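You operate a simulated robot arm through the tools that you are given. There is no shell and no other tool. Be economical: measure what you need, move in short steps, check, and stop when the job is done.

The job below is to be done with a simulated two-armed robot. You get a single attempt, and the scene is never put back.

## Task
Take the scrub pad and put it in the purple crate. Put the small basket on the top of the work table away on the deck of the stillage. Stack the white tub that says "wipes" from the top of the work table on top of the white tub marked "grease". Fetch the coupling and set it on the brown tile. Fetch the box marked "first aid" from the top of the steel table and set it on the cream tile. Press the button of lamp 5 to switch it on. Fetch the orange torch from the top of the service bench and set it on the deck of the stillage. Put one of the orange padlocks from the top of the counter on top of the white pipe fitting. Push the red counter drawer shut. Push the grey cabinet door shut. Take the green marker disc from the top of the grey cabinet and put it on the blue tray. Close the first aid box lid that stands open. The order is free. Set down upright: small basket, coupling.

Only the result counts: the job must be done as asked and must still hold three seconds after the hand-in. Knocking over, shifting, dropping, spilling or breaking anything else fails it. Lids that push on must go on centred and level and be pressed home; caps that screw on are set level and turned clockwise until they are tight.

## Robot
Two 7-joint arms with two-finger parallel grippers on one trunk, on a base that drives. Base frame: it is fixed to the floor where the robot stands at the start and does not move with it; the origin is under the middle of the robot, x ahead of it, y to its left, z up. Readings come in m, degrees, newtons and seconds.
The left shoulder is at the start at [0.05, 0.165, 1.155], the right one opposite. Places, roughly: blue tray (15x19x3 cm) [-1.9, 2.7, 0.8]; brown tile (13x13x2 cm) [2, -1.7, 0.8]; button of lamp 5 [-0.8, 0.3, 0.6]; coupling (8x8x9 cm) [1, -0.7, 0.8]; cream tile (13x13x2 cm) [2, -1.5, 0.8]; deck of the stillage [-1.1, 0.3, 0.5]; first aid box lid [-4.7, -2.3, 1]; green box, yellow box [2, -2, 0.75]; grey cabinet door [-0.2, 5.3, 0.4]; marker disc [0, 5.75, 0.75]; orange padlock [2.5, 3.5, 1]; purple crate (20x16x8 cm) [-1.2, 0.2, 0.5]; red counter drawer [2.3, 3.6, 0.7]; scrub pad (8x5x5 cm) [0.5, 0.2, 0.8]; small basket (15x15x25 cm) [0.6, 0.1, 0.8]; torch [2.25, 2.75, 0.75]; white pipe fitting (5x5x4 cm) [0.9, 0.9, 0.6]; white tub [0.75, -0.5, 0.75]. Payload 3.91 kg a hand.
Tool frame (each hand has its own): the origin (TCP) lies between the finger pads and is the grasp point; the fingertips stand 0.03 m ahead of it; z points along the fingers, y is the line along which they close. The gripper opens to 0.11 m. The fingers are 0.02 m wide and 0.01 m thick; the gripper's body (0.048 by 0.112 m) begins 0.055 m behind the TCP.
Orientation is that of the tool frame in the base frame, as a unit quaternion [x, y, z, w]. With the fingers straight down and closing along the base's y, the tool's x points along the base's -x, its y along +y and its z along -z.

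## Interface
- The arms move only by the tool jog_arm. It takes "left_steps", "right_steps" or both (then of equal length, played together; a hand with none holds still); each is a list of rows, each a list of 7 numbers: the finger opening in m, from 0 to 0.11, then the shift along the tool's x, y, z in m, then the turn, a rotation vector about the tool's x, y, z in degrees. In form: [[grip, dx, dy, dz, wx, wy, wz], ...]. A call has 1 to 10 rows; each row is the pose to reach, as a shift and turn from the pose commanded when the call began, along the tool's axes at that moment. Rows are played at 5 a second. More than 0.05 m and 8.6 degrees between two rows, or a gripper value outside its range, and nothing of the call is played. Where a pose cannot be reached the arm comes as near as it can. A force on the tool above 40 N (or 10 N above the force at the start of the call, whichever is more), or a blocked arm, ends the call early, and 0.2 s more pass. The fingers move at their own pace (about 0.045 m/s each) and stop on an object; they squeeze with about 42 N. The grip force told is the motor's: it shows also when the fingers shut on nothing. Time passes only in rows, and 0.2 s behind the last, so rows that repeat a pose let the fingers close. The reply holds the time, the measured pose of the TCP, the force on the tool along the base axes, the opening and the grip force, in the units named above and with some noise, with the torque about the TCP (base axes, N m) and any sound that the robot's microphone picked up.
- Cameras (640 x 400 px; columns grow to the right, rows downward): "scene" is now at [0.0842, 0.0605, 1.2879]; the picture's right is [0.78, -0.63, 0.00], its down [-0.56, -0.69, -0.46] and it looks along [0.29, 0.36, -0.89] (base axes); focal length 214 px, centre (320, 200). "left" rides on the left gripper at [0.072, -0.017, -0.103] in its tool frame; the picture's right is [0.23, 0.97, 0.00], its down [-0.76, 0.18, -0.62] and it looks along [-0.61, 0.14, 0.78] (tool axes); focal length 222 px, centre (320, 200). "right" rides on the right gripper at [0.072, 0.017, -0.103] in its tool frame; the picture's right is [-0.23, 0.97, 0.00], its down [-0.76, -0.18, -0.62] and it looks along [-0.61, -0.14, 0.78] (tool axes); focal length 222 px, centre (320, 200). There is no depth. A picture from a camera that has moved, and an enlarged one, comes with that camera's place and axes in the base frame and with its lens. The place of the scene camera against the robot may be out by one fixed shift of up to 0.025 m in any direction.
- camera(camera): a new picture of that camera. The clock stands still meanwhile.
- slide_trunk(by): slides the trunk up (or, below 0, down) by that many m; the arms and the scene camera ride with it, the base frame stays. It gives what a move gives, with no picture.
- steer(legs): drives the robot by 1 to 6 legs, each [ahead, left, turn to the left] in m, m and degrees, along the robot's own axes; the way and the turn of a leg run together, so that a leg with both is an arc; at most 1.5 m and 180 degrees a leg. The arms and the cameras ride along, it lands a little off, and it stops where it bumps. It gives what a move gives.
- pan_tilt(pan, tilt): turns the head with the scene camera to pan (to the left, within 80 degrees either way) and tilt (down, from -29 to 69), counted from straight ahead of the robot. It gives what a move gives.
- enlarge(camera, box): a new picture of the part [left, top, right, bottom] of that camera's present view, enlarged. The clock stands still meanwhile.
- job_done(): hands the job in; it is judged then, once.

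Go step by step. Nothing tells you exact positions but the pictures and the camera data: compare them with the known pose of the tool, close in by small moves and look again before you grip or let go. The budget is 525 turns and 302 pictures, counting those below and the enlarged ones. Unless the task says otherwise, let go and move clear before handing in.

The tools are called after "Request:" as a command line: name --argument value ..., lists and objects as JSON in quotes. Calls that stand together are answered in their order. jog_arm: Moves the arms, as the interface text tells. Its arguments: {"type":"object","properties":{"left_steps":{"type":"array","items":{"type":"array","items":{"type":"number"}}},"right_steps":{"type":"array","items":{"type":"array","items":{"type":"number"}}}},"required":[]} The other tools are called the same way: slide_trunk (by) slides the trunk up or down; steer (legs) drives the base; pan_tilt (pan, tilt) turns the head that bears the scene camera; camera (camera) takes a picture; enlarge (camera, box) takes an enlarged picture of a part of a camera's view; job_done () hands the job in.

At the start:

```text
time_s: 0.0
left_position: [0.4126, -0.0625, 1.1156]
left_orientation: [0.0, 1.0, 0.001, 0.0]
left_contact_force: [-0.1, 0.4, 0.1]
left_torque: [-0.01, 0.01, -0.05]
left_finger_gap: 0.1097
left_gripper_force: 0.0
right_position: [0.399, -0.4163, 1.0367]
right_orientation: [0.0, 1.0, 0.001, 0.0]
right_contact_force: [0.3, 0.1, 1.2]
right_torque: [0.03, -0.01, -0.03]
right_finger_gap: 0.1098
right_gripper_force: 0.0
trunk travel left (down, up): [-0.375, 0.128]
robot x, y, heading: [0.0022, 0.0051, -0.3]
head pan, tilt: [51.0, 62.8]
```

scene: 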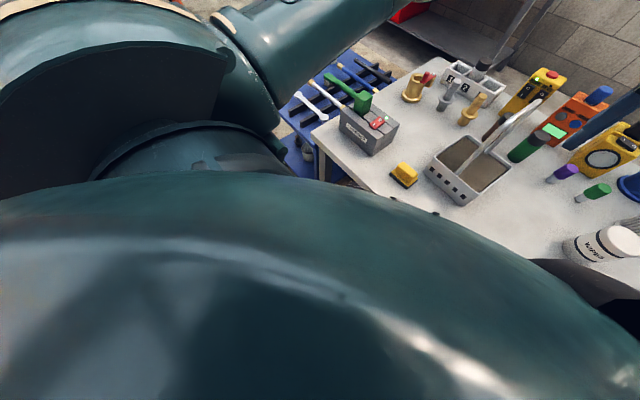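
right: 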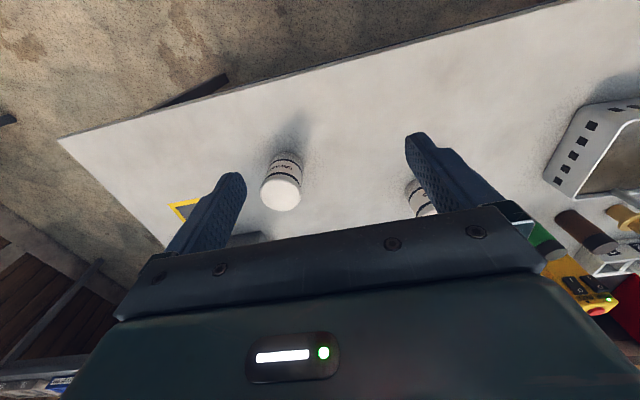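
left: 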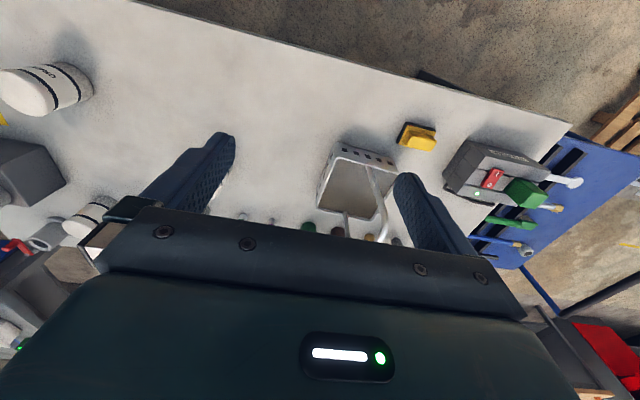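

I see the work table ahead with basket, scrub pad (yellow) and tubs. I'll look around with the head first.

Request:
pan_tilt --pan 0 --tilt 45

Request:
camera --camera "scene"

```text
time_s: 1.2
left_position: [0.4125, -0.0622, 1.1162]
left_orientation: [0.0, 1.0, 0.0, 0.0]
left_contact_force: [-0.2, 0.4, -0.2]
left_torque: [0.03, -0.03, -0.01]
left_finger_gap: 0.1099
left_gripper_force: 0.0
right_position: [0.3986, -0.4152, 1.0353]
right_orientation: [0.0, 1.0, 0.0, 0.0]
right_contact_force: [0.5, -0.1, 0.1]
right_torque: [-0.01, 0.0, -0.01]
right_finger_gap: 0.11
right_gripper_force: 0.1
trunk travel left (down, up): [-0.375, 0.128]
robot x, y, heading: [-0.0044, -0.0007, 0.1]
head pan, tilt: [0.0, 45.0]
```

```text
298 pictures are left
camera scene: at [0.1256, 0.0113, 1.3105], right [0.0, -1.0, 0.0], down [-0.71, 0.0, -0.71], along [0.71, 0.0, -0.71], focal length 214 px, centre (320, 200)
```

scene: 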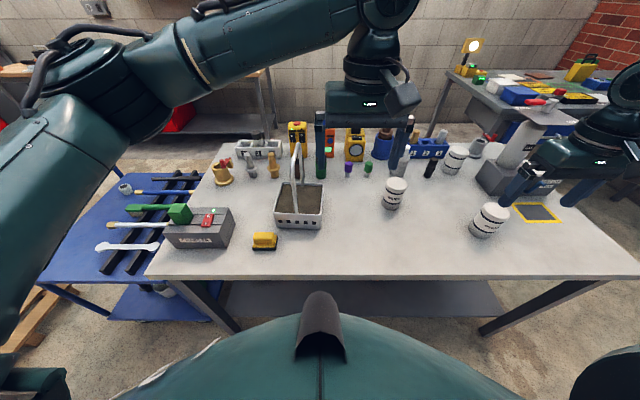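

Request:
enlarge --camera "scene" --box '[380, 100, 580, 250]'

Request:
enlarge --camera "scene" --box '[160, 110, 400, 260]'

```text
2.67 times, centred on (480, 175) of scene
camera zoom: at [0.1256, 0.0113, 1.3105], right [0.0, -1.0, 0.0], down [-0.71, 0.0, -0.71], along [0.71, 0.0, -0.71], focal length 572 px, centre (-107, 267)
```

zoom: 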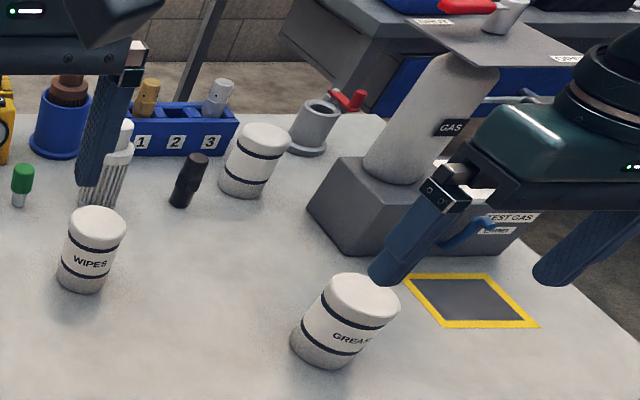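

```text
2.67 times, centred on (280, 185) of scene
camera zoom: at [0.1256, 0.0113, 1.3105], right [0.0, -1.0, 0.0], down [-0.71, 0.0, -0.71], along [0.71, 0.0, -0.71], focal length 572 px, centre (427, 240)
```

zoom: 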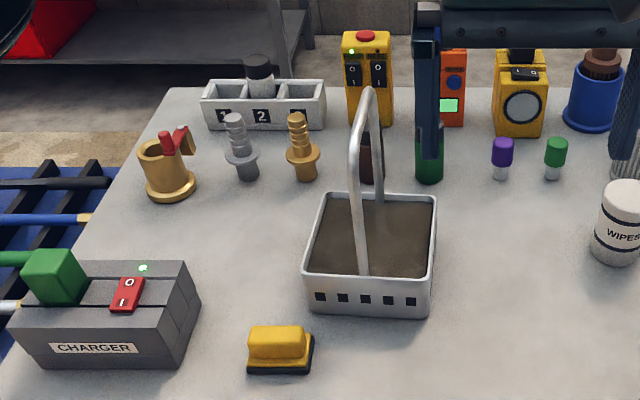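

Request:
pan_tilt --pan 0 --tilt 69

Request:
camera --camera "scene"

Request:
pan_tilt --pan 0 --tilt 15

Request:
camera --camera "scene"

Request:
pan_tilt --pan 75 --tilt 25

Request:
camera --camera "scene"

Request:
pan_tilt --pan -75 --tilt 25

Request:
camera --camera "scene"

```text
time_s: 2.1
left_position: [0.4118, -0.0621, 1.1161]
left_orientation: [0.0, 1.0, 0.001, 0.0]
left_contact_force: [0.1, -0.3, -0.6]
left_torque: [0.01, -0.02, 0.05]
left_finger_gap: 0.11
left_gripper_force: 0.0
right_position: [0.4007, -0.4153, 1.0358]
right_orientation: [0.0, 1.0, 0.001, 0.0]
right_contact_force: [-0.7, 0.0, -0.2]
right_torque: [0.04, 0.0, 0.0]
right_finger_gap: 0.11
right_gripper_force: 0.1
trunk travel left (down, up): [-0.375, 0.128]
robot x, y, heading: [0.0018, 0.0, -0.2]
head pan, tilt: [0.0, 68.8]
```

```text
295 pictures are left
camera scene: at [0.1003, 0.0112, 1.2817], right [0.0, -1.0, 0.0], down [-0.93, 0.0, -0.36], along [0.36, 0.0, -0.93], focal length 214 px, centre (320, 200)
```

scene: 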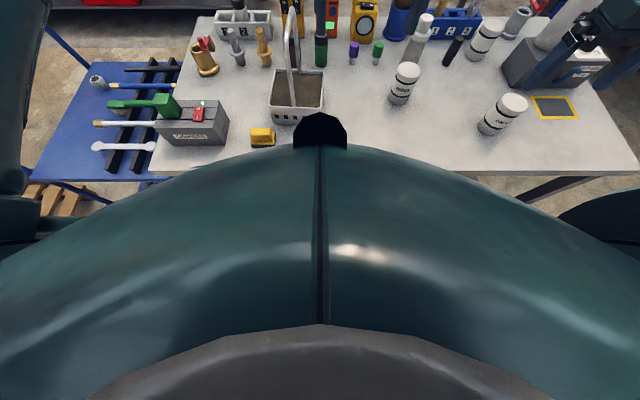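

```text
time_s: 3.3
left_position: [0.4115, -0.0627, 1.1168]
left_orientation: [0.0, 1.0, -0.001, 0.0]
left_contact_force: [0.6, -0.1, 0.2]
left_torque: [-0.01, 0.02, -0.01]
left_finger_gap: 0.1098
left_gripper_force: 0.1
right_position: [0.4011, -0.4158, 1.036]
right_orientation: [0.0, 1.0, 0.0, 0.0]
right_contact_force: [0.0, -0.2, 0.0]
right_torque: [0.01, 0.03, 0.01]
right_finger_gap: 0.11
right_gripper_force: 0.1
trunk travel left (down, up): [-0.375, 0.128]
robot x, y, heading: [-0.0015, 0.0016, 0.1]
head pan, tilt: [0.0, 15.0]
```

```text
294 pictures are left
camera scene: at [0.1377, 0.0112, 1.3573], right [0.0, -1.0, 0.0], down [-0.26, 0.0, -0.97], along [0.97, 0.0, -0.26], focal length 214 px, centre (320, 200)
```

scene: 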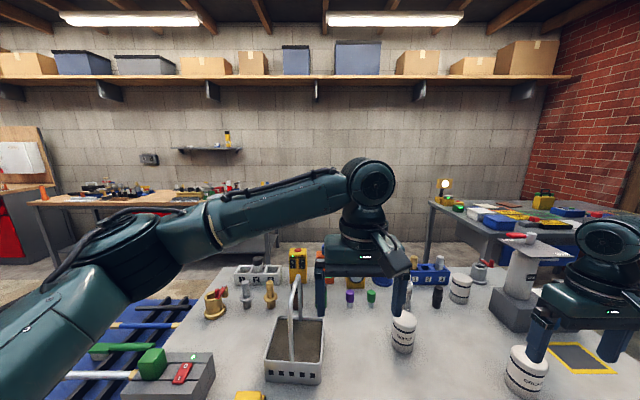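

```text
time_s: 4.8
left_position: [0.4124, -0.0619, 1.1165]
left_orientation: [0.0, 1.0, 0.0, 0.0]
left_contact_force: [0.2, 0.0, 0.3]
left_torque: [0.0, -0.03, 0.01]
left_finger_gap: 0.11
left_gripper_force: 0.1
right_position: [0.3987, -0.4151, 1.0363]
right_orientation: [-0.001, 1.0, -0.001, 0.0]
right_contact_force: [0.1, 0.6, -0.2]
right_torque: [0.02, 0.0, 0.0]
right_finger_gap: 0.1102
right_gripper_force: 0.0
trunk travel left (down, up): [-0.375, 0.128]
robot x, y, heading: [0.0011, 0.0019, 0.0]
head pan, tilt: [75.0, 25.0]
```

```text
293 pictures are left
camera scene: at [0.0682, 0.1002, 1.3411], right [0.97, -0.26, 0.0], down [-0.11, -0.41, -0.91], along [0.24, 0.88, -0.42], focal length 214 px, centre (320, 200)
```

scene: 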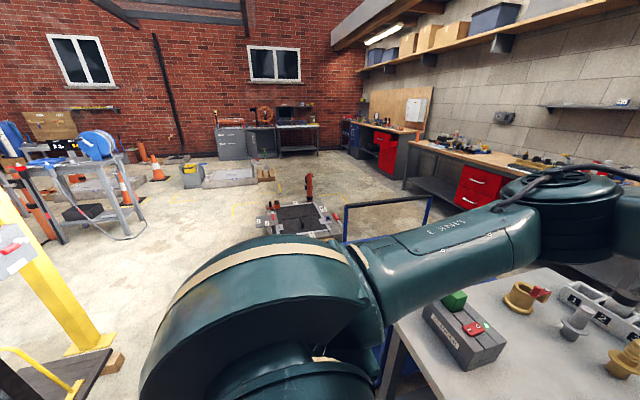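

```text
time_s: 7.1
left_position: [0.4122, -0.0634, 1.1149]
left_orientation: [0.0, 1.0, 0.0, 0.001]
left_contact_force: [0.0, -0.3, 0.1]
left_torque: [0.01, 0.0, 0.03]
left_finger_gap: 0.11
left_gripper_force: 0.0
right_position: [0.3991, -0.4164, 1.0357]
right_orientation: [0.0, 1.0, -0.001, 0.001]
right_contact_force: [0.7, 0.1, 1.0]
right_torque: [0.01, 0.0, 0.01]
right_finger_gap: 0.1101
right_gripper_force: 0.0
trunk travel left (down, up): [-0.375, 0.128]
robot x, y, heading: [0.0011, 0.0012, -0.3]
head pan, tilt: [-75.0, 25.0]
```

```text
292 pictures are left
camera scene: at [0.0682, -0.0778, 1.3411], right [-0.97, -0.26, 0.0], down [-0.11, 0.41, -0.91], along [0.23, -0.88, -0.42], focal length 214 px, centre (320, 200)
```

scene: 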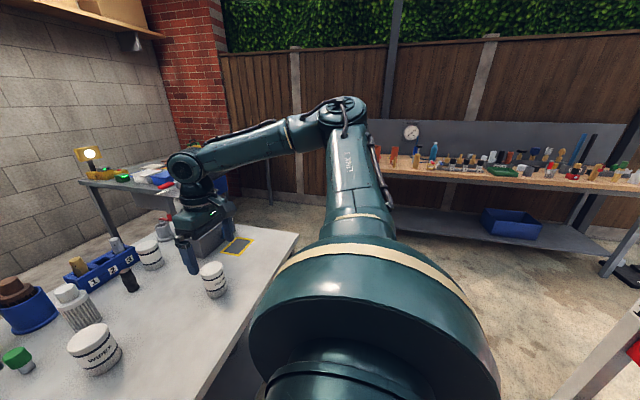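

Request:
jog_arm --left_steps '[[0.11, 0.006, 0.044, 0, 0, 0, 0], [0.11, 0.012, 0.088, 0, 0, 0, 0], [0.11, 0.018, 0.131, 0, 0, 0, 0], [0.11, 0.025, 0.175, 0, 0, 0, 0], [0.11, 0.031, 0.219, 0, 0, 0, 0], [0.11, 0.037, 0.262, 0, 0, 0, 0], [0.11, 0.044, 0.306, 0, 0, 0, 0], [0.11, 0.05, 0.35, 0, 0, 0, 0]]' --right_steps '[[0.11, -0.025, 0.021, 0.004, 0, 0, 0], [0.11, -0.05, 0.042, 0.008, 0, 0, 0], [0.11, -0.075, 0.062, 0.012, 0, 0, 0], [0.11, -0.1, 0.083, 0.015, 0, 0, 0], [0.11, -0.125, 0.104, 0.019, 0, 0, 0], [0.11, -0.15, 0.125, 0.022, 0, 0, 0], [0.11, -0.175, 0.145, 0.026, 0, 0, 0], [0.11, -0.2, 0.166, 0.03, 0, 0, 0]]'

Request:
camera --camera "right"

Request:
pan_tilt --pan 0 --tilt 45

Request:
camera --camera "scene"

```text
time_s: 8.9
left_position: [0.3591, 0.2884, 1.1171]
left_orientation: [-0.001, 1.0, 0.0, 0.0]
left_contact_force: [-0.8, 0.2, 0.5]
left_torque: [0.0, 0.02, -0.01]
left_finger_gap: 0.11
left_gripper_force: 0.1
right_position: [0.5711, -0.2619, 1.0136]
right_orientation: [-0.001, 1.0, 0.0, 0.001]
right_contact_force: [-0.5, 0.7, 0.8]
right_torque: [-0.01, 0.0, 0.06]
right_finger_gap: 0.1097
right_gripper_force: 0.1
right hand out of reach, approached as far as the arm can: row 8
trunk travel left (down, up): [-0.375, 0.128]
robot x, y, heading: [-0.0011, 0.0001, -0.3]
head pan, tilt: [-75.0, 25.0]
```

```text
291 pictures are left
camera right: at [0.4983, -0.2441, 1.116], right [0.23, 0.97, 0.0], down [0.76, -0.18, 0.62], along [0.61, -0.14, -0.78], focal length 222 px, centre (320, 200)
```

right: 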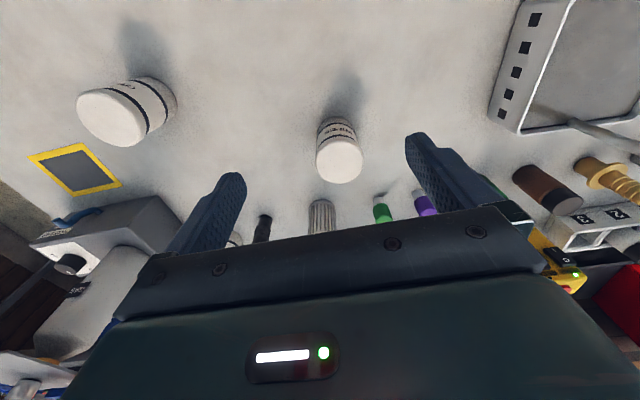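

```text
time_s: 10.4
left_position: [0.3607, 0.2874, 1.1173]
left_orientation: [0.0, 1.0, 0.0, 0.0]
left_contact_force: [0.2, 0.5, 0.4]
left_torque: [0.02, 0.02, -0.02]
left_finger_gap: 0.1104
left_gripper_force: 0.1
right_position: [0.5712, -0.2624, 1.012]
right_orientation: [-0.001, 1.0, 0.0, 0.001]
right_contact_force: [-0.8, -0.2, 0.5]
right_torque: [0.02, -0.05, -0.05]
right_finger_gap: 0.1102
right_gripper_force: 0.0
trunk travel left (down, up): [-0.375, 0.128]
robot x, y, heading: [-0.0002, 0.0063, 0.0]
head pan, tilt: [0.0, 45.0]
```

```text
290 pictures are left
camera scene: at [0.1256, 0.0111, 1.3106], right [0.0, -1.0, 0.0], down [-0.71, 0.0, -0.71], along [0.71, 0.0, -0.71], focal length 214 px, centre (320, 200)
```

scene: 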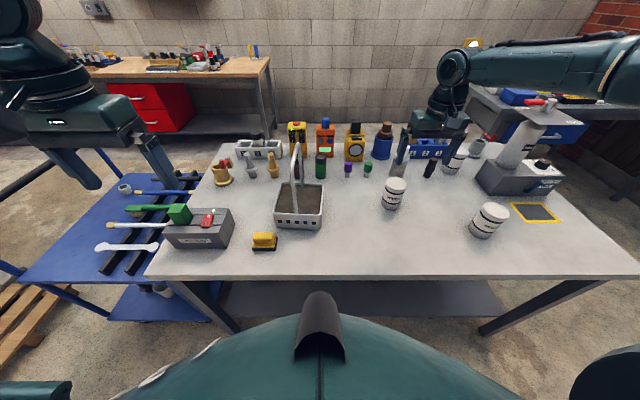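

Request:
steer --legs '[[0.09, 0, 0]]'

Request:
camera --camera "scene"

Request:
camera --camera "right"

```text
time_s: 11.5
left_position: [0.4525, 0.2875, 1.117]
left_orientation: [0.0, 1.0, 0.001, -0.001]
left_contact_force: [1.2, -0.8, -0.6]
left_torque: [0.0, 0.02, 0.0]
left_finger_gap: 0.1099
left_gripper_force: 0.1
right_position: [0.6602, -0.2634, 1.0115]
right_orientation: [0.0, 1.0, 0.0, 0.0]
right_contact_force: [0.5, 0.5, 0.1]
right_torque: [0.01, 0.03, -0.01]
right_finger_gap: 0.1101
right_gripper_force: 0.1
trunk travel left (down, up): [-0.375, 0.128]
robot x, y, heading: [0.0885, 0.0, -0.1]
head pan, tilt: [0.0, 45.0]
```

```text
289 pictures are left
camera scene: at [0.2164, 0.0111, 1.3104], right [0.0, -1.0, 0.0], down [-0.71, 0.0, -0.71], along [0.71, 0.0, -0.71], focal length 214 px, centre (320, 200)
```

scene: 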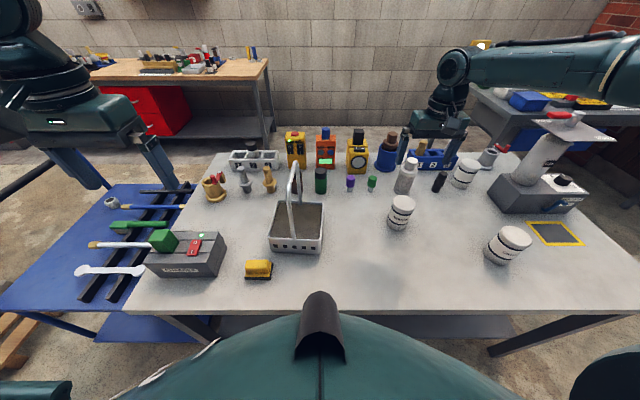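

```text
288 pictures are left
camera right: at [0.5893, -0.2454, 1.115], right [0.23, 0.97, 0.0], down [0.76, -0.18, 0.62], along [0.61, -0.14, -0.78], focal length 222 px, centre (320, 200)
```

right: 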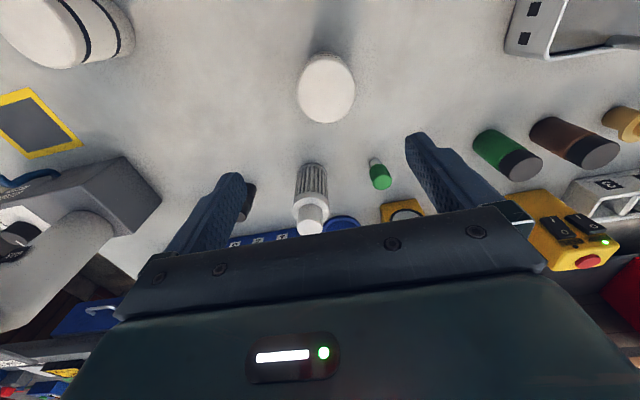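

Request:
jog_arm --right_steps '[[0.11, 0.016, 0.012, 0.03, 0, 0, 0], [0.11, 0.016, 0.012, 0.07, 0, 0, 0], [0.11, 0.016, 0.012, 0.11, 0, 0, 0], [0.11, 0.016, 0.012, 0.14, 0, 0, 0]]'

Request:
camera --camera "right"

Request:
camera --camera "scene"

```text
time_s: 12.5
left_position: [0.4499, 0.2865, 1.1165]
left_orientation: [0.001, 1.0, 0.0, 0.0]
left_contact_force: [-0.2, -0.1, -0.8]
left_torque: [0.02, 0.02, -0.02]
left_finger_gap: 0.1102
left_gripper_force: 0.0
right_position: [0.6135, -0.267, 0.8961]
right_orientation: [0.0, 1.0, 0.001, 0.002]
right_contact_force: [0.5, -0.4, 0.1]
right_torque: [-0.01, 0.03, -0.01]
right_finger_gap: 0.1097
right_gripper_force: 0.0
right hand out of reach, approached as far as the arm can: row 2, 3, 4
trunk travel left (down, up): [-0.375, 0.128]
robot x, y, heading: [0.0931, 0.0015, 0.1]
head pan, tilt: [0.0, 45.0]
```

```text
287 pictures are left
camera right: at [0.542, -0.25, 0.9999], right [0.23, 0.97, 0.0], down [0.76, -0.18, 0.62], along [0.61, -0.14, -0.78], focal length 222 px, centre (320, 200)
```

right: 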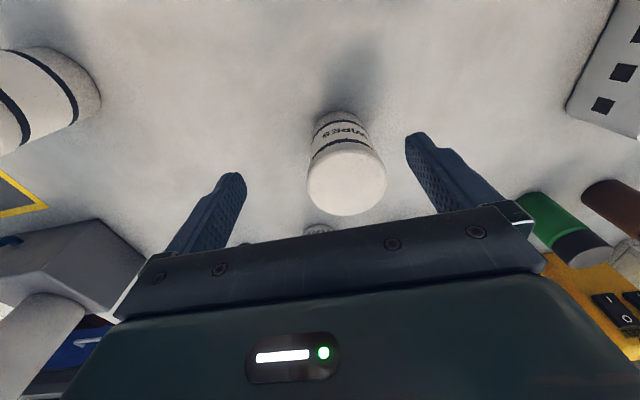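

```text
286 pictures are left
camera scene: at [0.2154, 0.011, 1.3106], right [0.0, -1.0, 0.0], down [-0.71, 0.0, -0.71], along [0.71, 0.0, -0.71], focal length 214 px, centre (320, 200)
```

scene: 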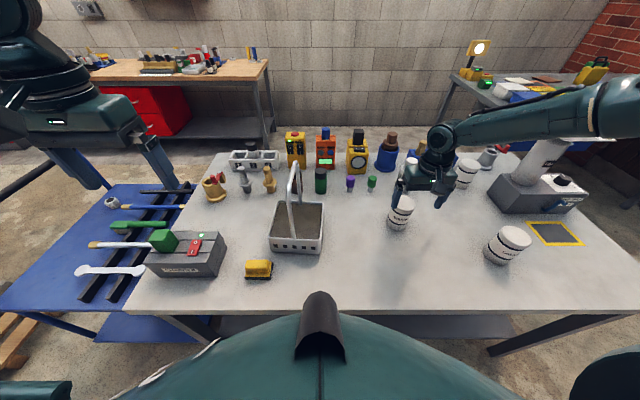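

Request:
jog_arm --left_steps '[[0.11, 0, 0, -0.04, 0, 0, 0], [0.11, 0, 0, -0.08, 0, 0, 0], [0.11, 0, 0, -0.1, 0, 0, 0], [0.11, 0, 0, -0.1, 0, 0, 0], [0.11, 0, 0, -0.1, 0, 0, 0]]' --right_steps '[[0.11, 0.03, 0.01, -0.04, 0, 0, 0], [0.11, 0.03, 0.02, -0.08, 0, 0, 0], [0.11, 0.03, 0.02, -0.12, 0, 0, 0], [0.11, 0.03, 0.02, -0.16, 0, 0, 0], [0.11, 0.03, 0.02, -0.2, 0, 0, 0]]'

Request:
slide_trunk --by -0.2

```text
refused: row 1 steps farther than a row can; nothing moved
```

```text
time_s: 13.8
left_position: [0.4508, 0.2876, 1.0045]
left_orientation: [0.0, 1.0, 0.0, 0.001]
left_contact_force: [0.9, -0.1, 0.5]
left_torque: [0.02, 0.0, 0.02]
left_finger_gap: 0.1098
left_gripper_force: 0.0
right_position: [0.6189, -0.2656, 0.7944]
right_orientation: [0.002, 1.0, 0.003, 0.012]
right_contact_force: [-4.4, 0.3, 15.2]
right_torque: [0.09, -0.27, 0.0]
right_finger_gap: 0.1102
right_gripper_force: 0.0
trunk travel left (down, up): [-0.262, 0.241]
robot x, y, heading: [0.0875, -0.0009, 0.1]
head pan, tilt: [0.0, 45.0]
stopped: the force on the tool passed its limit (the readings are from after the stop); the commanded pose is now the measured one
```

The refused jog let the trunk bring the hand onto the tub; I'll raise the hand straight up and check.

Request:
jog_arm --right_steps '[[0.11, 0, 0, -0.03, 0, 0, 0], [0.11, 0, 0, -0.07, 0, 0, 0], [0.11, 0, 0, -0.11, 0, 0, 0], [0.11, 0, 0, -0.15, 0, 0, 0]]'

Request:
camera --camera "right"

Request:
camera --camera "scene"

```text
time_s: 14.8
left_position: [0.4511, 0.2867, 1.0033]
left_orientation: [0.0, 1.0, 0.0, 0.0]
left_contact_force: [-0.1, -0.9, -0.2]
left_torque: [0.0, 0.02, -0.03]
left_finger_gap: 0.11
left_gripper_force: 0.1
right_position: [0.6171, -0.2663, 0.9438]
right_orientation: [0.001, 1.0, 0.003, 0.009]
right_contact_force: [0.8, -0.2, 0.4]
right_torque: [-0.02, 0.03, 0.0]
right_finger_gap: 0.1105
right_gripper_force: 0.1
trunk travel left (down, up): [-0.262, 0.241]
robot x, y, heading: [0.0909, -0.0026, 0.0]
head pan, tilt: [0.0, 45.0]
```

```text
285 pictures are left
camera right: at [0.5437, -0.2486, 1.0454], right [0.23, 0.97, 0.01], down [0.75, -0.18, 0.64], along [0.62, -0.14, -0.77], focal length 222 px, centre (320, 200)
```

right: 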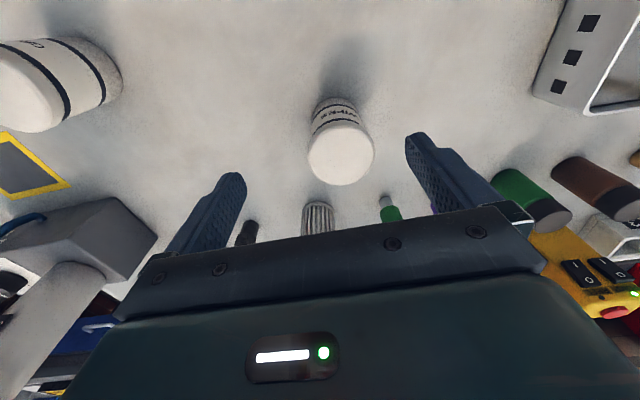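

```text
284 pictures are left
camera scene: at [0.2153, 0.0111, 1.1977], right [0.0, -1.0, 0.0], down [-0.71, 0.0, -0.71], along [0.71, 0.0, -0.71], focal length 214 px, centre (320, 200)
```

scene: 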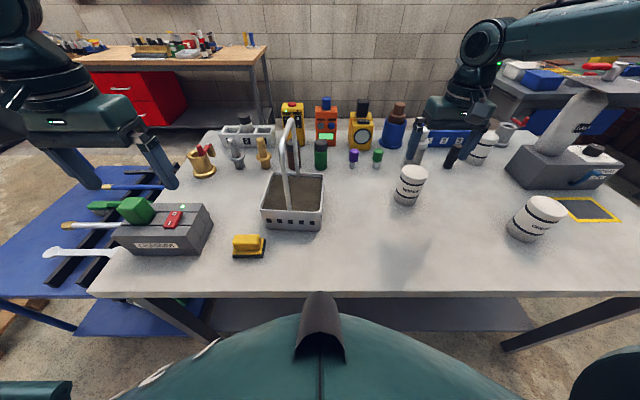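

Request:
jog_arm --left_steps '[[0.11, 0, 0, -0.04, 0, 0, 0], [0.11, 0, 0, -0.08, 0, 0, 0], [0.11, 0, 0, -0.1, 0, 0, 0]]' --right_steps '[[0.11, 0.02, 0, -0.04, 0, 0, 0], [0.11, 0.04, 0, -0.07, 0, 0, 0], [0.11, 0.05, 0, -0.1, 0, 0, 0]]'

```text
time_s: 15.6
left_position: [0.451, 0.2861, 1.1034]
left_orientation: [-0.001, 1.0, 0.0, -0.001]
left_contact_force: [-0.2, -0.6, -0.7]
left_torque: [0.02, 0.01, 0.0]
left_finger_gap: 0.1099
left_gripper_force: 0.1
right_position: [0.5636, -0.2687, 1.0423]
right_orientation: [0.002, 1.0, 0.003, 0.009]
right_contact_force: [0.7, -0.2, 0.2]
right_torque: [0.0, 0.03, 0.0]
right_finger_gap: 0.1105
right_gripper_force: 0.1
trunk travel left (down, up): [-0.262, 0.241]
robot x, y, heading: [0.0918, 0.0041, 0.3]
head pan, tilt: [0.0, 45.0]
```

Request:
slide_trunk --by -0.12

```text
time_s: 17.1
left_position: [0.4513, 0.2853, 0.9837]
left_orientation: [0.0, 1.0, 0.0, 0.0]
left_contact_force: [-0.3, 0.4, -0.5]
left_torque: [0.02, 0.01, 0.02]
left_finger_gap: 0.1097
left_gripper_force: 0.1
right_position: [0.563, -0.269, 0.922]
right_orientation: [0.001, 1.0, 0.003, 0.01]
right_contact_force: [0.1, -0.9, 0.5]
right_torque: [-0.01, -0.01, 0.03]
right_finger_gap: 0.1099
right_gripper_force: 0.1
trunk travel left (down, up): [-0.142, 0.361]
robot x, y, heading: [0.0902, 0.004, -0.1]
head pan, tilt: [0.0, 45.0]
```

Request:
jog_arm --right_steps '[[0.11, -0.043, 0.008, 0.01, 0, 1.1, 0], [0.11, -0.083, 0.017, 0.02, 0, 1.1, 0], [0.11, -0.084, 0.017, 0.06, 0, 1.1, 0], [0.11, -0.084, 0.017, 0.102, 0, 1.1, 0]]'

Request:
camera --camera "right"

```text
time_s: 18.1
left_position: [0.4502, 0.287, 0.985]
left_orientation: [0.001, 1.0, 0.0, -0.001]
left_contact_force: [-0.6, 1.0, -0.1]
left_torque: [0.01, -0.04, 0.0]
left_finger_gap: 0.1101
left_gripper_force: 0.1
right_position: [0.649, -0.2511, 0.8224]
right_orientation: [0.002, 1.0, 0.003, 0.001]
right_contact_force: [0.3, 0.4, 0.2]
right_torque: [0.01, 0.0, 0.0]
right_finger_gap: 0.1097
right_gripper_force: 0.0
trunk travel left (down, up): [-0.142, 0.361]
robot x, y, heading: [0.0884, -0.0002, 0.0]
head pan, tilt: [0.0, 45.0]
```

```text
283 pictures are left
camera right: at [0.5775, -0.2344, 0.9263], right [0.23, 0.97, 0.01], down [0.76, -0.18, 0.62], along [0.61, -0.14, -0.78], focal length 222 px, centre (320, 200)
```

right: 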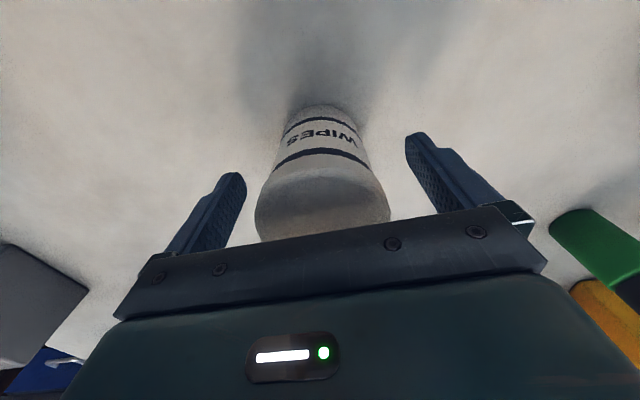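

Tub centred between the fingers. Close.

Request:
jog_arm --right_steps '[[0.08, 0, 0, 0, 0, 0, 0], [0.05, 0, 0, 0, 0, 0, 0], [0.04, 0, 0, 0, 0, 0, 0], [0.04, 0, 0, 0, 0, 0, 0], [0.04, 0, 0, 0, 0, 0, 0]]'

```text
time_s: 19.3
left_position: [0.4518, 0.2853, 0.9839]
left_orientation: [0.0, 1.0, 0.0, 0.001]
left_contact_force: [-0.2, -1.0, 0.4]
left_torque: [-0.02, -0.04, 0.02]
left_finger_gap: 0.1103
left_gripper_force: 0.1
right_position: [0.6492, -0.2522, 0.8222]
right_orientation: [0.001, 1.0, 0.003, 0.0]
right_contact_force: [0.7, -1.0, -0.2]
right_torque: [-0.19, -0.01, -0.02]
right_finger_gap: 0.0644
right_gripper_force: 41.7
trunk travel left (down, up): [-0.142, 0.361]
robot x, y, heading: [0.0898, -0.0034, 0.0]
head pan, tilt: [0.0, 45.0]
```

Request:
jog_arm --right_steps '[[0.04, 0, 0, -0.04, 0, 0, 0], [0.04, 0, 0, -0.08, 0, 0, 0], [0.04, 0, 0, -0.12, 0, 0, 0], [0.04, 0.02, -0.03, -0.15, 0, 0, 0], [0.04, 0.04, -0.07, -0.15, 0, 0, 0], [0.04, 0.06, -0.11, -0.15, 0, 0, 0], [0.04, 0.08, -0.15, -0.15, 0, 0, 0]]'

Request:
camera --camera "right"

Request:
camera --camera "scene"

```text
time_s: 20.9
left_position: [0.4512, 0.2866, 0.984]
left_orientation: [0.001, 1.0, 0.0, 0.0]
left_contact_force: [-0.4, 0.8, -0.1]
left_torque: [0.0, -0.02, 0.01]
left_finger_gap: 0.1099
left_gripper_force: 0.0
right_position: [0.5677, -0.4047, 0.9704]
right_orientation: [0.001, 1.0, 0.003, 0.0]
right_contact_force: [-0.1, 0.3, -2.4]
right_torque: [0.01, 0.02, -0.04]
right_finger_gap: 0.0644
right_gripper_force: 41.8
right hand out of reach, approached as far as the arm can: row 3
trunk travel left (down, up): [-0.142, 0.361]
robot x, y, heading: [0.0868, 0.002, -0.1]
head pan, tilt: [0.0, 45.0]
```

```text
282 pictures are left
camera right: at [0.4953, -0.3876, 1.0733], right [0.23, 0.97, 0.01], down [0.76, -0.18, 0.62], along [0.61, -0.14, -0.78], focal length 222 px, centre (320, 200)
```

right: 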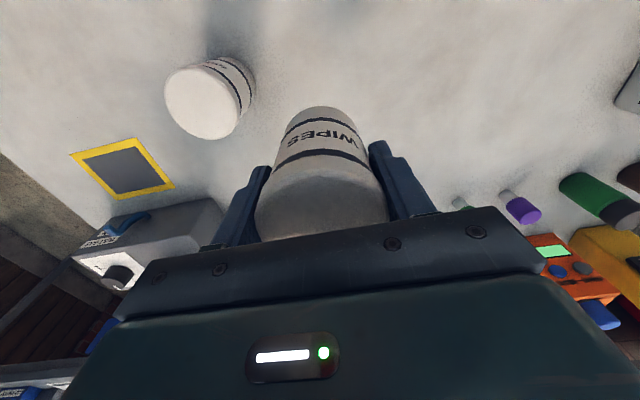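

```text
281 pictures are left
camera scene: at [0.2156, 0.0106, 1.0778], right [0.0, -1.0, 0.0], down [-0.71, 0.0, -0.71], along [0.71, 0.0, -0.71], focal length 214 px, centre (320, 200)
```

scene: 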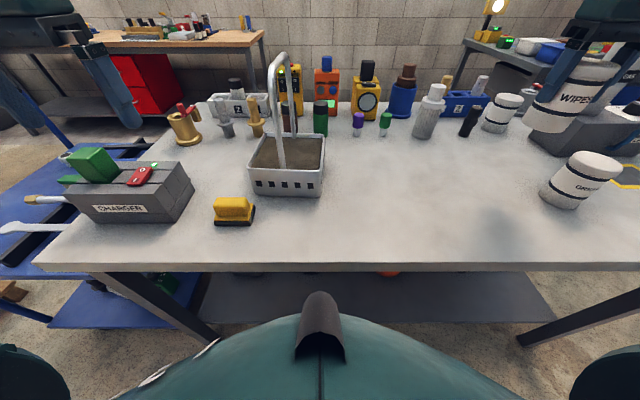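

Request:
jog_arm --right_steps '[[0.04, 0.03, -0.03, 0, 0, 0, 0], [0.04, 0.06, -0.06, 0, 0, 0, 0]]'

Request:
enlarge --camera "right" --box '[100, 40, 420, 240]'

```text
time_s: 21.5
left_position: [0.4513, 0.2868, 0.9841]
left_orientation: [0.001, 1.0, 0.0, 0.0]
left_contact_force: [0.6, 0.6, 0.0]
left_torque: [-0.01, 0.01, 0.02]
left_finger_gap: 0.1101
left_gripper_force: 0.1
right_position: [0.5095, -0.4643, 0.9686]
right_orientation: [0.001, 1.0, 0.004, 0.0]
right_contact_force: [-0.7, 0.0, -2.7]
right_torque: [0.01, 0.02, -0.01]
right_finger_gap: 0.0643
right_gripper_force: 42.2
trunk travel left (down, up): [-0.142, 0.361]
robot x, y, heading: [0.093, -0.0027, 0.1]
head pan, tilt: [0.0, 45.0]
```

```text
2.00 times, centred on (260, 140) of right
camera zoom: at [0.4376, -0.4462, 1.0723], right [0.23, 0.97, 0.01], down [0.76, -0.18, 0.62], along [0.61, -0.14, -0.78], focal length 444 px, centre (440, 320)
```

zoom: 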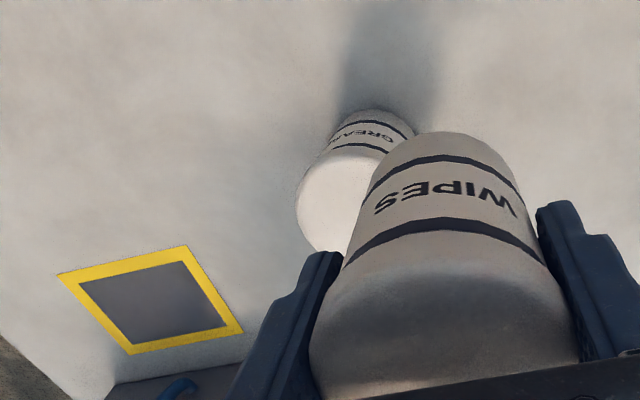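

Request:
jog_arm --right_steps '[[0.04, -0.015, -0.043, 0, 0, 0, 0], [0.04, -0.015, -0.043, 0.02, 0, 0, 0]]'

Request:
enlarge --camera "right" --box '[200, 40, 440, 240]'

Request:
pan_tilt --pan -50 --tilt 25

Request:
camera --camera "scene"

```text
time_s: 22.1
left_position: [0.4512, 0.2859, 0.9844]
left_orientation: [0.0, 1.0, 0.0, 0.0]
left_contact_force: [0.4, 0.8, 0.2]
left_torque: [-0.03, -0.04, -0.03]
left_finger_gap: 0.11
left_gripper_force: 0.1
right_position: [0.5253, -0.5076, 0.9488]
right_orientation: [0.001, 1.0, 0.003, 0.0]
right_contact_force: [0.0, -0.3, -3.1]
right_torque: [-0.03, 0.03, -0.04]
right_finger_gap: 0.0641
right_gripper_force: 41.5
trunk travel left (down, up): [-0.142, 0.361]
robot x, y, heading: [0.0909, 0.0025, -0.1]
head pan, tilt: [0.0, 45.0]
```

```text
2.00 times, centred on (320, 140) of right
camera zoom: at [0.4532, -0.49, 1.0524], right [0.23, 0.97, 0.01], down [0.76, -0.18, 0.62], along [0.61, -0.14, -0.78], focal length 444 px, centre (320, 320)
```

zoom: 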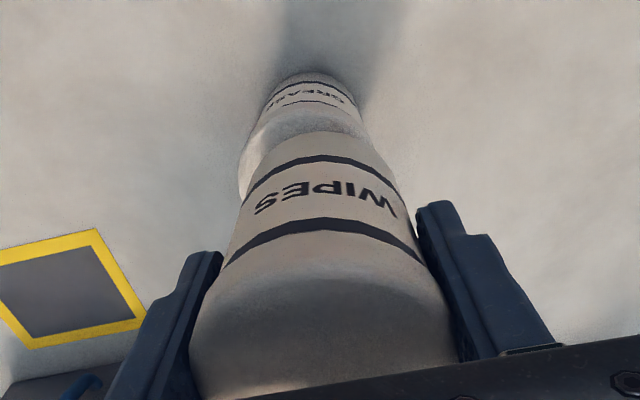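

```text
time_s: 23.2
left_position: [0.4526, 0.2854, 0.9837]
left_orientation: [0.0, 1.0, 0.001, 0.0]
left_contact_force: [1.1, -0.1, -0.1]
left_torque: [-0.01, -0.04, 0.01]
left_finger_gap: 0.1099
left_gripper_force: 0.1
right_position: [0.5246, -0.506, 0.9496]
right_orientation: [0.001, 1.0, 0.002, 0.0]
right_contact_force: [1.4, -0.5, -2.9]
right_torque: [-0.02, 0.04, 0.02]
right_finger_gap: 0.0643
right_gripper_force: 41.8
trunk travel left (down, up): [-0.142, 0.361]
robot x, y, heading: [0.0886, -0.0013, -0.0]
head pan, tilt: [-50.0, 25.0]
```

```text
278 pictures are left
camera scene: at [0.1936, -0.0598, 1.1083], right [-0.77, -0.64, 0.0], down [-0.27, 0.32, -0.91], along [0.58, -0.69, -0.42], focal length 214 px, centre (320, 200)
```

scene: 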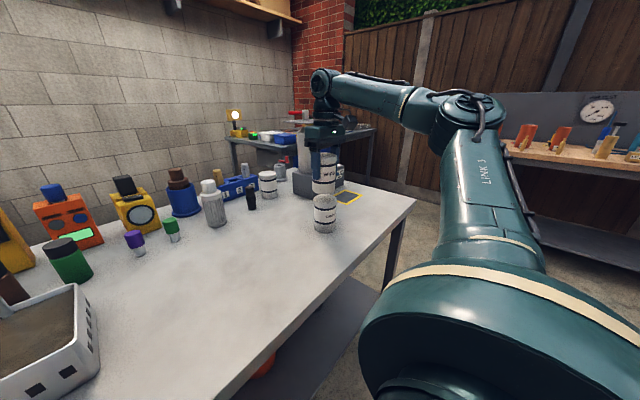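

Request:
enlarge --camera "scene" --box '[280, 140, 376, 240]'

```text
4.00 times, centred on (328, 190) of scene
camera zoom: at [0.1936, -0.0598, 1.1083], right [-0.77, -0.64, 0.0], down [-0.27, 0.32, -0.91], along [0.58, -0.69, -0.42], focal length 858 px, centre (288, 240)
```

zoom: 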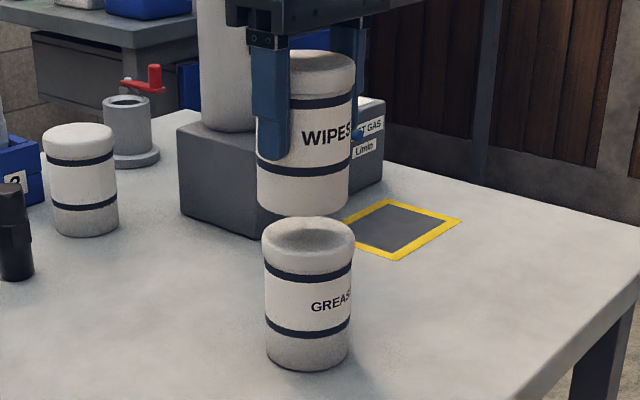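

Request:
jog_arm --right_steps '[[0.04, 0.0015, -0.003, 0.008, 0, 0, 0], [0.04, 0.0015, -0.003, 0.015, 0, 0, 0], [0.04, 0.0015, -0.003, 0.018, 0, 0, 0]]'

Request:
enlarge --camera "scene" --box '[280, 140, 376, 240]'

```text
time_s: 24.0
left_position: [0.4517, 0.2852, 0.9841]
left_orientation: [0.001, 1.0, 0.0, 0.0]
left_contact_force: [0.5, 0.2, 0.4]
left_torque: [-0.01, -0.01, -0.02]
left_finger_gap: 0.1099
left_gripper_force: 0.0
right_position: [0.5232, -0.5075, 0.9297]
right_orientation: [0.003, 1.0, 0.002, 0.001]
right_contact_force: [-0.2, -0.4, -3.0]
right_torque: [-0.02, 0.03, 0.04]
right_finger_gap: 0.0643
right_gripper_force: 42.3
trunk travel left (down, up): [-0.142, 0.361]
robot x, y, heading: [0.0889, -0.0006, -0.3]
head pan, tilt: [-50.0, 25.0]
```

```text
4.00 times, centred on (328, 190) of scene
camera zoom: at [0.1935, -0.0598, 1.1083], right [-0.77, -0.64, 0.0], down [-0.27, 0.32, -0.91], along [0.58, -0.69, -0.42], focal length 858 px, centre (288, 240)
```

zoom: 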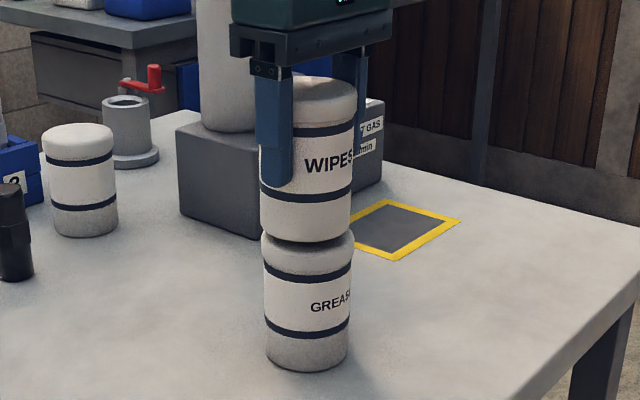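

Request:
jog_arm --right_steps '[[0.04, 0.001, -0.001, 0.003, 0, 0, 0], [0.04, 0.001, -0.001, 0.005, 0, 0, 0]]'

```text
time_s: 24.6
left_position: [0.4521, 0.2861, 0.9845]
left_orientation: [0.0, 1.0, 0.0, -0.001]
left_contact_force: [0.4, -0.1, -0.6]
left_torque: [-0.01, -0.02, -0.01]
left_finger_gap: 0.1101
left_gripper_force: 0.0
right_position: [0.5217, -0.508, 0.926]
right_orientation: [0.001, 1.0, 0.002, 0.0]
right_contact_force: [-0.1, 0.1, -3.1]
right_torque: [-0.01, 0.03, 0.0]
right_finger_gap: 0.0642
right_gripper_force: 42.1
trunk travel left (down, up): [-0.142, 0.361]
robot x, y, heading: [0.0896, -0.0001, 0.0]
head pan, tilt: [-50.0, 25.0]
```

Request:
jog_arm --right_steps '[[0.04, 0, 0, 0.002, 0, 0, 0], [0.04, 0, 0, 0.003, 0, 0, 0]]'

```text
time_s: 25.2
left_position: [0.4521, 0.2857, 0.9845]
left_orientation: [0.002, 1.0, 0.0, 0.0]
left_contact_force: [0.2, -0.5, 0.4]
left_torque: [0.02, -0.02, 0.02]
left_finger_gap: 0.1101
left_gripper_force: 0.0
right_position: [0.521, -0.5083, 0.9239]
right_orientation: [0.002, 1.0, 0.004, -0.001]
right_contact_force: [-0.2, 0.7, -2.6]
right_torque: [-0.03, 0.02, -0.01]
right_finger_gap: 0.0642
right_gripper_force: 42.2
trunk travel left (down, up): [-0.142, 0.361]
robot x, y, heading: [0.0905, 0.0024, -0.2]
head pan, tilt: [-50.0, 25.0]
```

Request:
jog_arm --right_steps '[[0.04, 0, 0, 0.002, 0, 0, 0], [0.04, 0, 0, 0.004, 0, 0, 0], [0.04, 0, 0, 0.004, 0, 0, 0]]'

Request:
enlarge --camera "scene" --box '[304, 160, 352, 210]'

```text
time_s: 26.0
left_position: [0.4524, 0.2863, 0.9849]
left_orientation: [0.0, 1.0, 0.0, 0.0]
left_contact_force: [0.5, 0.8, 0.8]
left_torque: [0.04, -0.05, 0.0]
left_finger_gap: 0.11
left_gripper_force: 0.1
right_position: [0.5223, -0.5083, 0.9222]
right_orientation: [0.001, 1.0, 0.0, 0.003]
right_contact_force: [0.8, -3.7, 13.8]
right_torque: [-0.71, 0.2, 0.09]
right_finger_gap: 0.0642
right_gripper_force: 42.5
trunk travel left (down, up): [-0.142, 0.361]
robot x, y, heading: [0.0905, 0.0003, -0.2]
head pan, tilt: [-50.0, 25.0]
```

```text
8.00 times, centred on (328, 185) of scene
camera zoom: at [0.1927, -0.0591, 1.1087], right [-0.77, -0.64, 0.0], down [-0.27, 0.32, -0.91], along [0.58, -0.7, -0.42], focal length 1716 px, centre (256, 320)
```

zoom: 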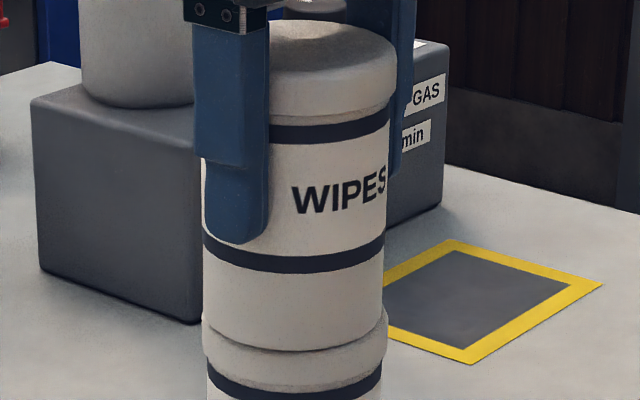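

Request:
jog_arm --right_steps '[[0.04, 0, 0, -0.001, 0, 0, 0], [0.066, 0, 0, -0.001, 0, 0, 0], [0.075, 0, 0, -0.001, 0, 0, 0], [0.09, 0, 0, -0.001, 0, 0, 0], [0.11, 0, 0, -0.001, 0, 0, 0], [0.11, 0, 0, -0.001, 0, 0, 0]]'

Request:
enlarge --camera "scene" --box '[280, 140, 376, 240]'

Request:
camera --camera "right"

```text
time_s: 27.4
left_position: [0.4513, 0.2856, 0.9842]
left_orientation: [0.0, 1.0, 0.0, 0.0]
left_contact_force: [0.4, 0.6, 1.0]
left_torque: [-0.01, -0.01, 0.0]
left_finger_gap: 0.1098
left_gripper_force: 0.0
right_position: [0.5201, -0.5087, 0.9219]
right_orientation: [0.001, 1.0, 0.003, 0.0]
right_contact_force: [-0.6, -0.2, 0.7]
right_torque: [0.03, -0.04, 0.01]
right_finger_gap: 0.1098
right_gripper_force: 0.0
trunk travel left (down, up): [-0.142, 0.361]
robot x, y, heading: [0.09, 0.0014, -0.2]
head pan, tilt: [-50.0, 25.0]
```

```text
4.00 times, centred on (328, 190) of scene
camera zoom: at [0.1933, -0.0596, 1.1084], right [-0.77, -0.64, 0.0], down [-0.27, 0.32, -0.91], along [0.58, -0.69, -0.42], focal length 858 px, centre (288, 240)
```

zoom: 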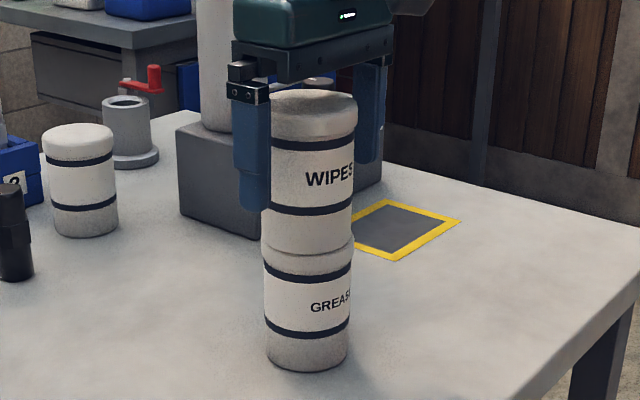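

```text
273 pictures are left
camera right: at [0.4498, -0.491, 1.0247], right [0.23, 0.97, 0.01], down [0.76, -0.18, 0.62], along [0.61, -0.14, -0.78], focal length 222 px, centre (320, 200)
```

right: 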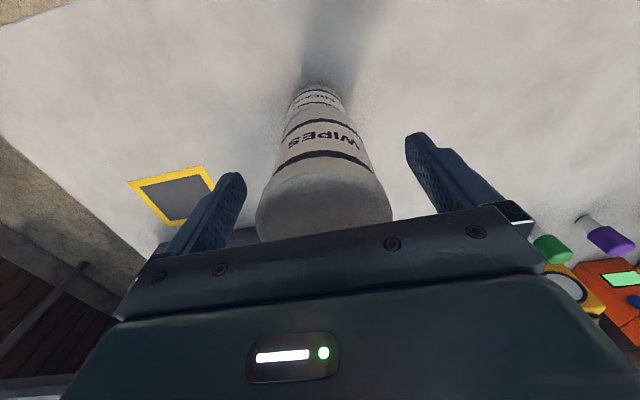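

Request:
jog_arm --left_steps '[[0.11, 0, 0.03, -0.01, 0, 0, 0], [0.11, 0, 0.06, -0.02, 0, 0, 0], [0.11, 0.01, 0.09, -0.03, 0, 0, 0], [0.11, 0.02, 0.12, -0.04, 0, 0, 0], [0.11, 0.03, 0.15, -0.05, 0, 0, 0], [0.11, 0.03, 0.15, -0.05, 0, 0, 0], [0.11, 0.03, 0.15, -0.05, 0, 0, 0], [0.11, 0.03, 0.15, -0.05, 0, 0, 0], [0.11, 0.03, 0.15, -0.05, 0, 0, 0], [0.11, 0.03, 0.15, -0.05, 0, 0, 0]]' --right_steps '[[0.11, 0, 0, -0.03, 0, 0, 0], [0.11, 0, 0, -0.07, 0, 0, 0], [0.11, 0, 0, -0.11, 0, 0, 0], [0.11, 0.02, 0.03, -0.12, 0, 0, 0], [0.11, 0.04, 0.07, -0.12, 0, 0, 0], [0.11, 0.06, 0.11, -0.12, 0, 0, 0], [0.11, 0.08, 0.15, -0.12, 0, 0, 0], [0.11, 0.1, 0.19, -0.12, 0, 0, 0], [0.11, 0.1, 0.235, -0.12, 0, 0, 0], [0.11, 0.1, 0.28, -0.12, 0, 0, 0]]'

Request:
pan_tilt --pan 10 --tilt 45

Request:
camera --camera "scene"

```text
time_s: 29.6
left_position: [0.4455, 0.429, 1.0262]
left_orientation: [0.001, 1.0, 0.001, -0.001]
left_contact_force: [-0.3, -0.5, 0.1]
left_torque: [0.01, 0.0, 0.01]
left_finger_gap: 0.11
left_gripper_force: 0.1
left hand out of reach, approached as far as the arm can: row 4, 5, 6, 7, 8, 9, 10
right_position: [0.4204, -0.2272, 1.0442]
right_orientation: [0.001, 1.0, 0.002, 0.0]
right_contact_force: [-0.9, 0.3, 0.0]
right_torque: [-0.02, -0.03, -0.01]
right_finger_gap: 0.1102
right_gripper_force: 0.0
trunk travel left (down, up): [-0.142, 0.361]
robot x, y, heading: [0.0893, -0.0031, -0.2]
head pan, tilt: [-50.0, 25.0]
```

```text
time_s: 30.9
left_position: [0.4445, 0.4287, 1.0262]
left_orientation: [0.001, 1.0, 0.0, 0.0]
left_contact_force: [0.0, 0.2, 0.5]
left_torque: [-0.01, 0.01, 0.0]
left_finger_gap: 0.1102
left_gripper_force: 0.1
right_position: [0.4196, -0.2294, 1.0424]
right_orientation: [0.001, 1.0, 0.003, 0.0]
right_contact_force: [0.1, -0.2, -0.3]
right_torque: [-0.01, -0.03, 0.02]
right_finger_gap: 0.11
right_gripper_force: 0.0
trunk travel left (down, up): [-0.142, 0.361]
robot x, y, heading: [0.0893, -0.0008, -0.0]
head pan, tilt: [10.0, 45.0]
```

```text
272 pictures are left
camera scene: at [0.2143, 0.025, 1.0778], right [0.17, -0.99, 0.0], down [-0.7, -0.12, -0.71], along [0.7, 0.12, -0.71], focal length 214 px, centre (320, 200)
```

scene: 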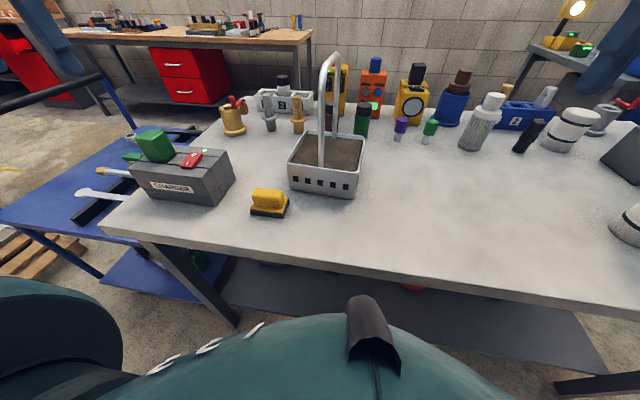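

Request:
jog_arm --right_steps '[[0.11, 0, 0.045, 0, 0, 0, 0], [0.11, 0, 0.09, 0, 0, 0, 0], [0.11, 0, 0.135, 0, 0, 0, 0], [0.11, 0, 0.18, 0, 0, 0, 0], [0.11, 0, 0.225, 0, 0, 0, 0], [0.11, 0, 0.27, 0.01, 0, 0, 0], [0.11, 0, 0.31, 0.03, 0, 0, 0], [0.11, 0, 0.35, 0.05, 0, 0, 0], [0.11, 0, 0.36, 0.08, 0, 0, 0]]'

Request:
camera --camera "right"

```text
time_s: 32.6
left_position: [0.4437, 0.4284, 1.0257]
left_orientation: [0.001, 1.0, 0.0, 0.001]
left_contact_force: [0.5, 0.0, 0.0]
left_torque: [0.0, 0.0, -0.01]
left_finger_gap: 0.11
left_gripper_force: 0.1
right_position: [0.3676, -0.1011, 1.029]
right_orientation: [0.007, 1.0, 0.003, -0.002]
right_contact_force: [2.3, -0.8, -7.2]
right_torque: [-0.16, -0.35, -0.03]
right_finger_gap: 0.1102
right_gripper_force: 0.1
right hand out of reach, approached as far as the arm can: row 3, 4, 5, 6, 7, 8
trunk travel left (down, up): [-0.142, 0.361]
robot x, y, heading: [0.0889, -0.0023, -0.2]
head pan, tilt: [10.0, 45.0]
stopped in row 8 (right hand): the force on the tool passed its limit (the readings are from after the stop); the commanded pose is now the measured one
```

```text
271 pictures are left
camera right: at [0.2962, -0.0835, 1.1329], right [0.24, 0.97, 0.0], down [0.76, -0.19, 0.62], along [0.6, -0.15, -0.78], focal length 222 px, centre (320, 200)
```

right: 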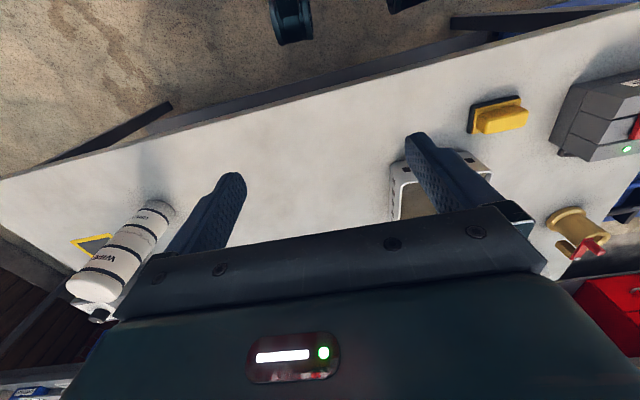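

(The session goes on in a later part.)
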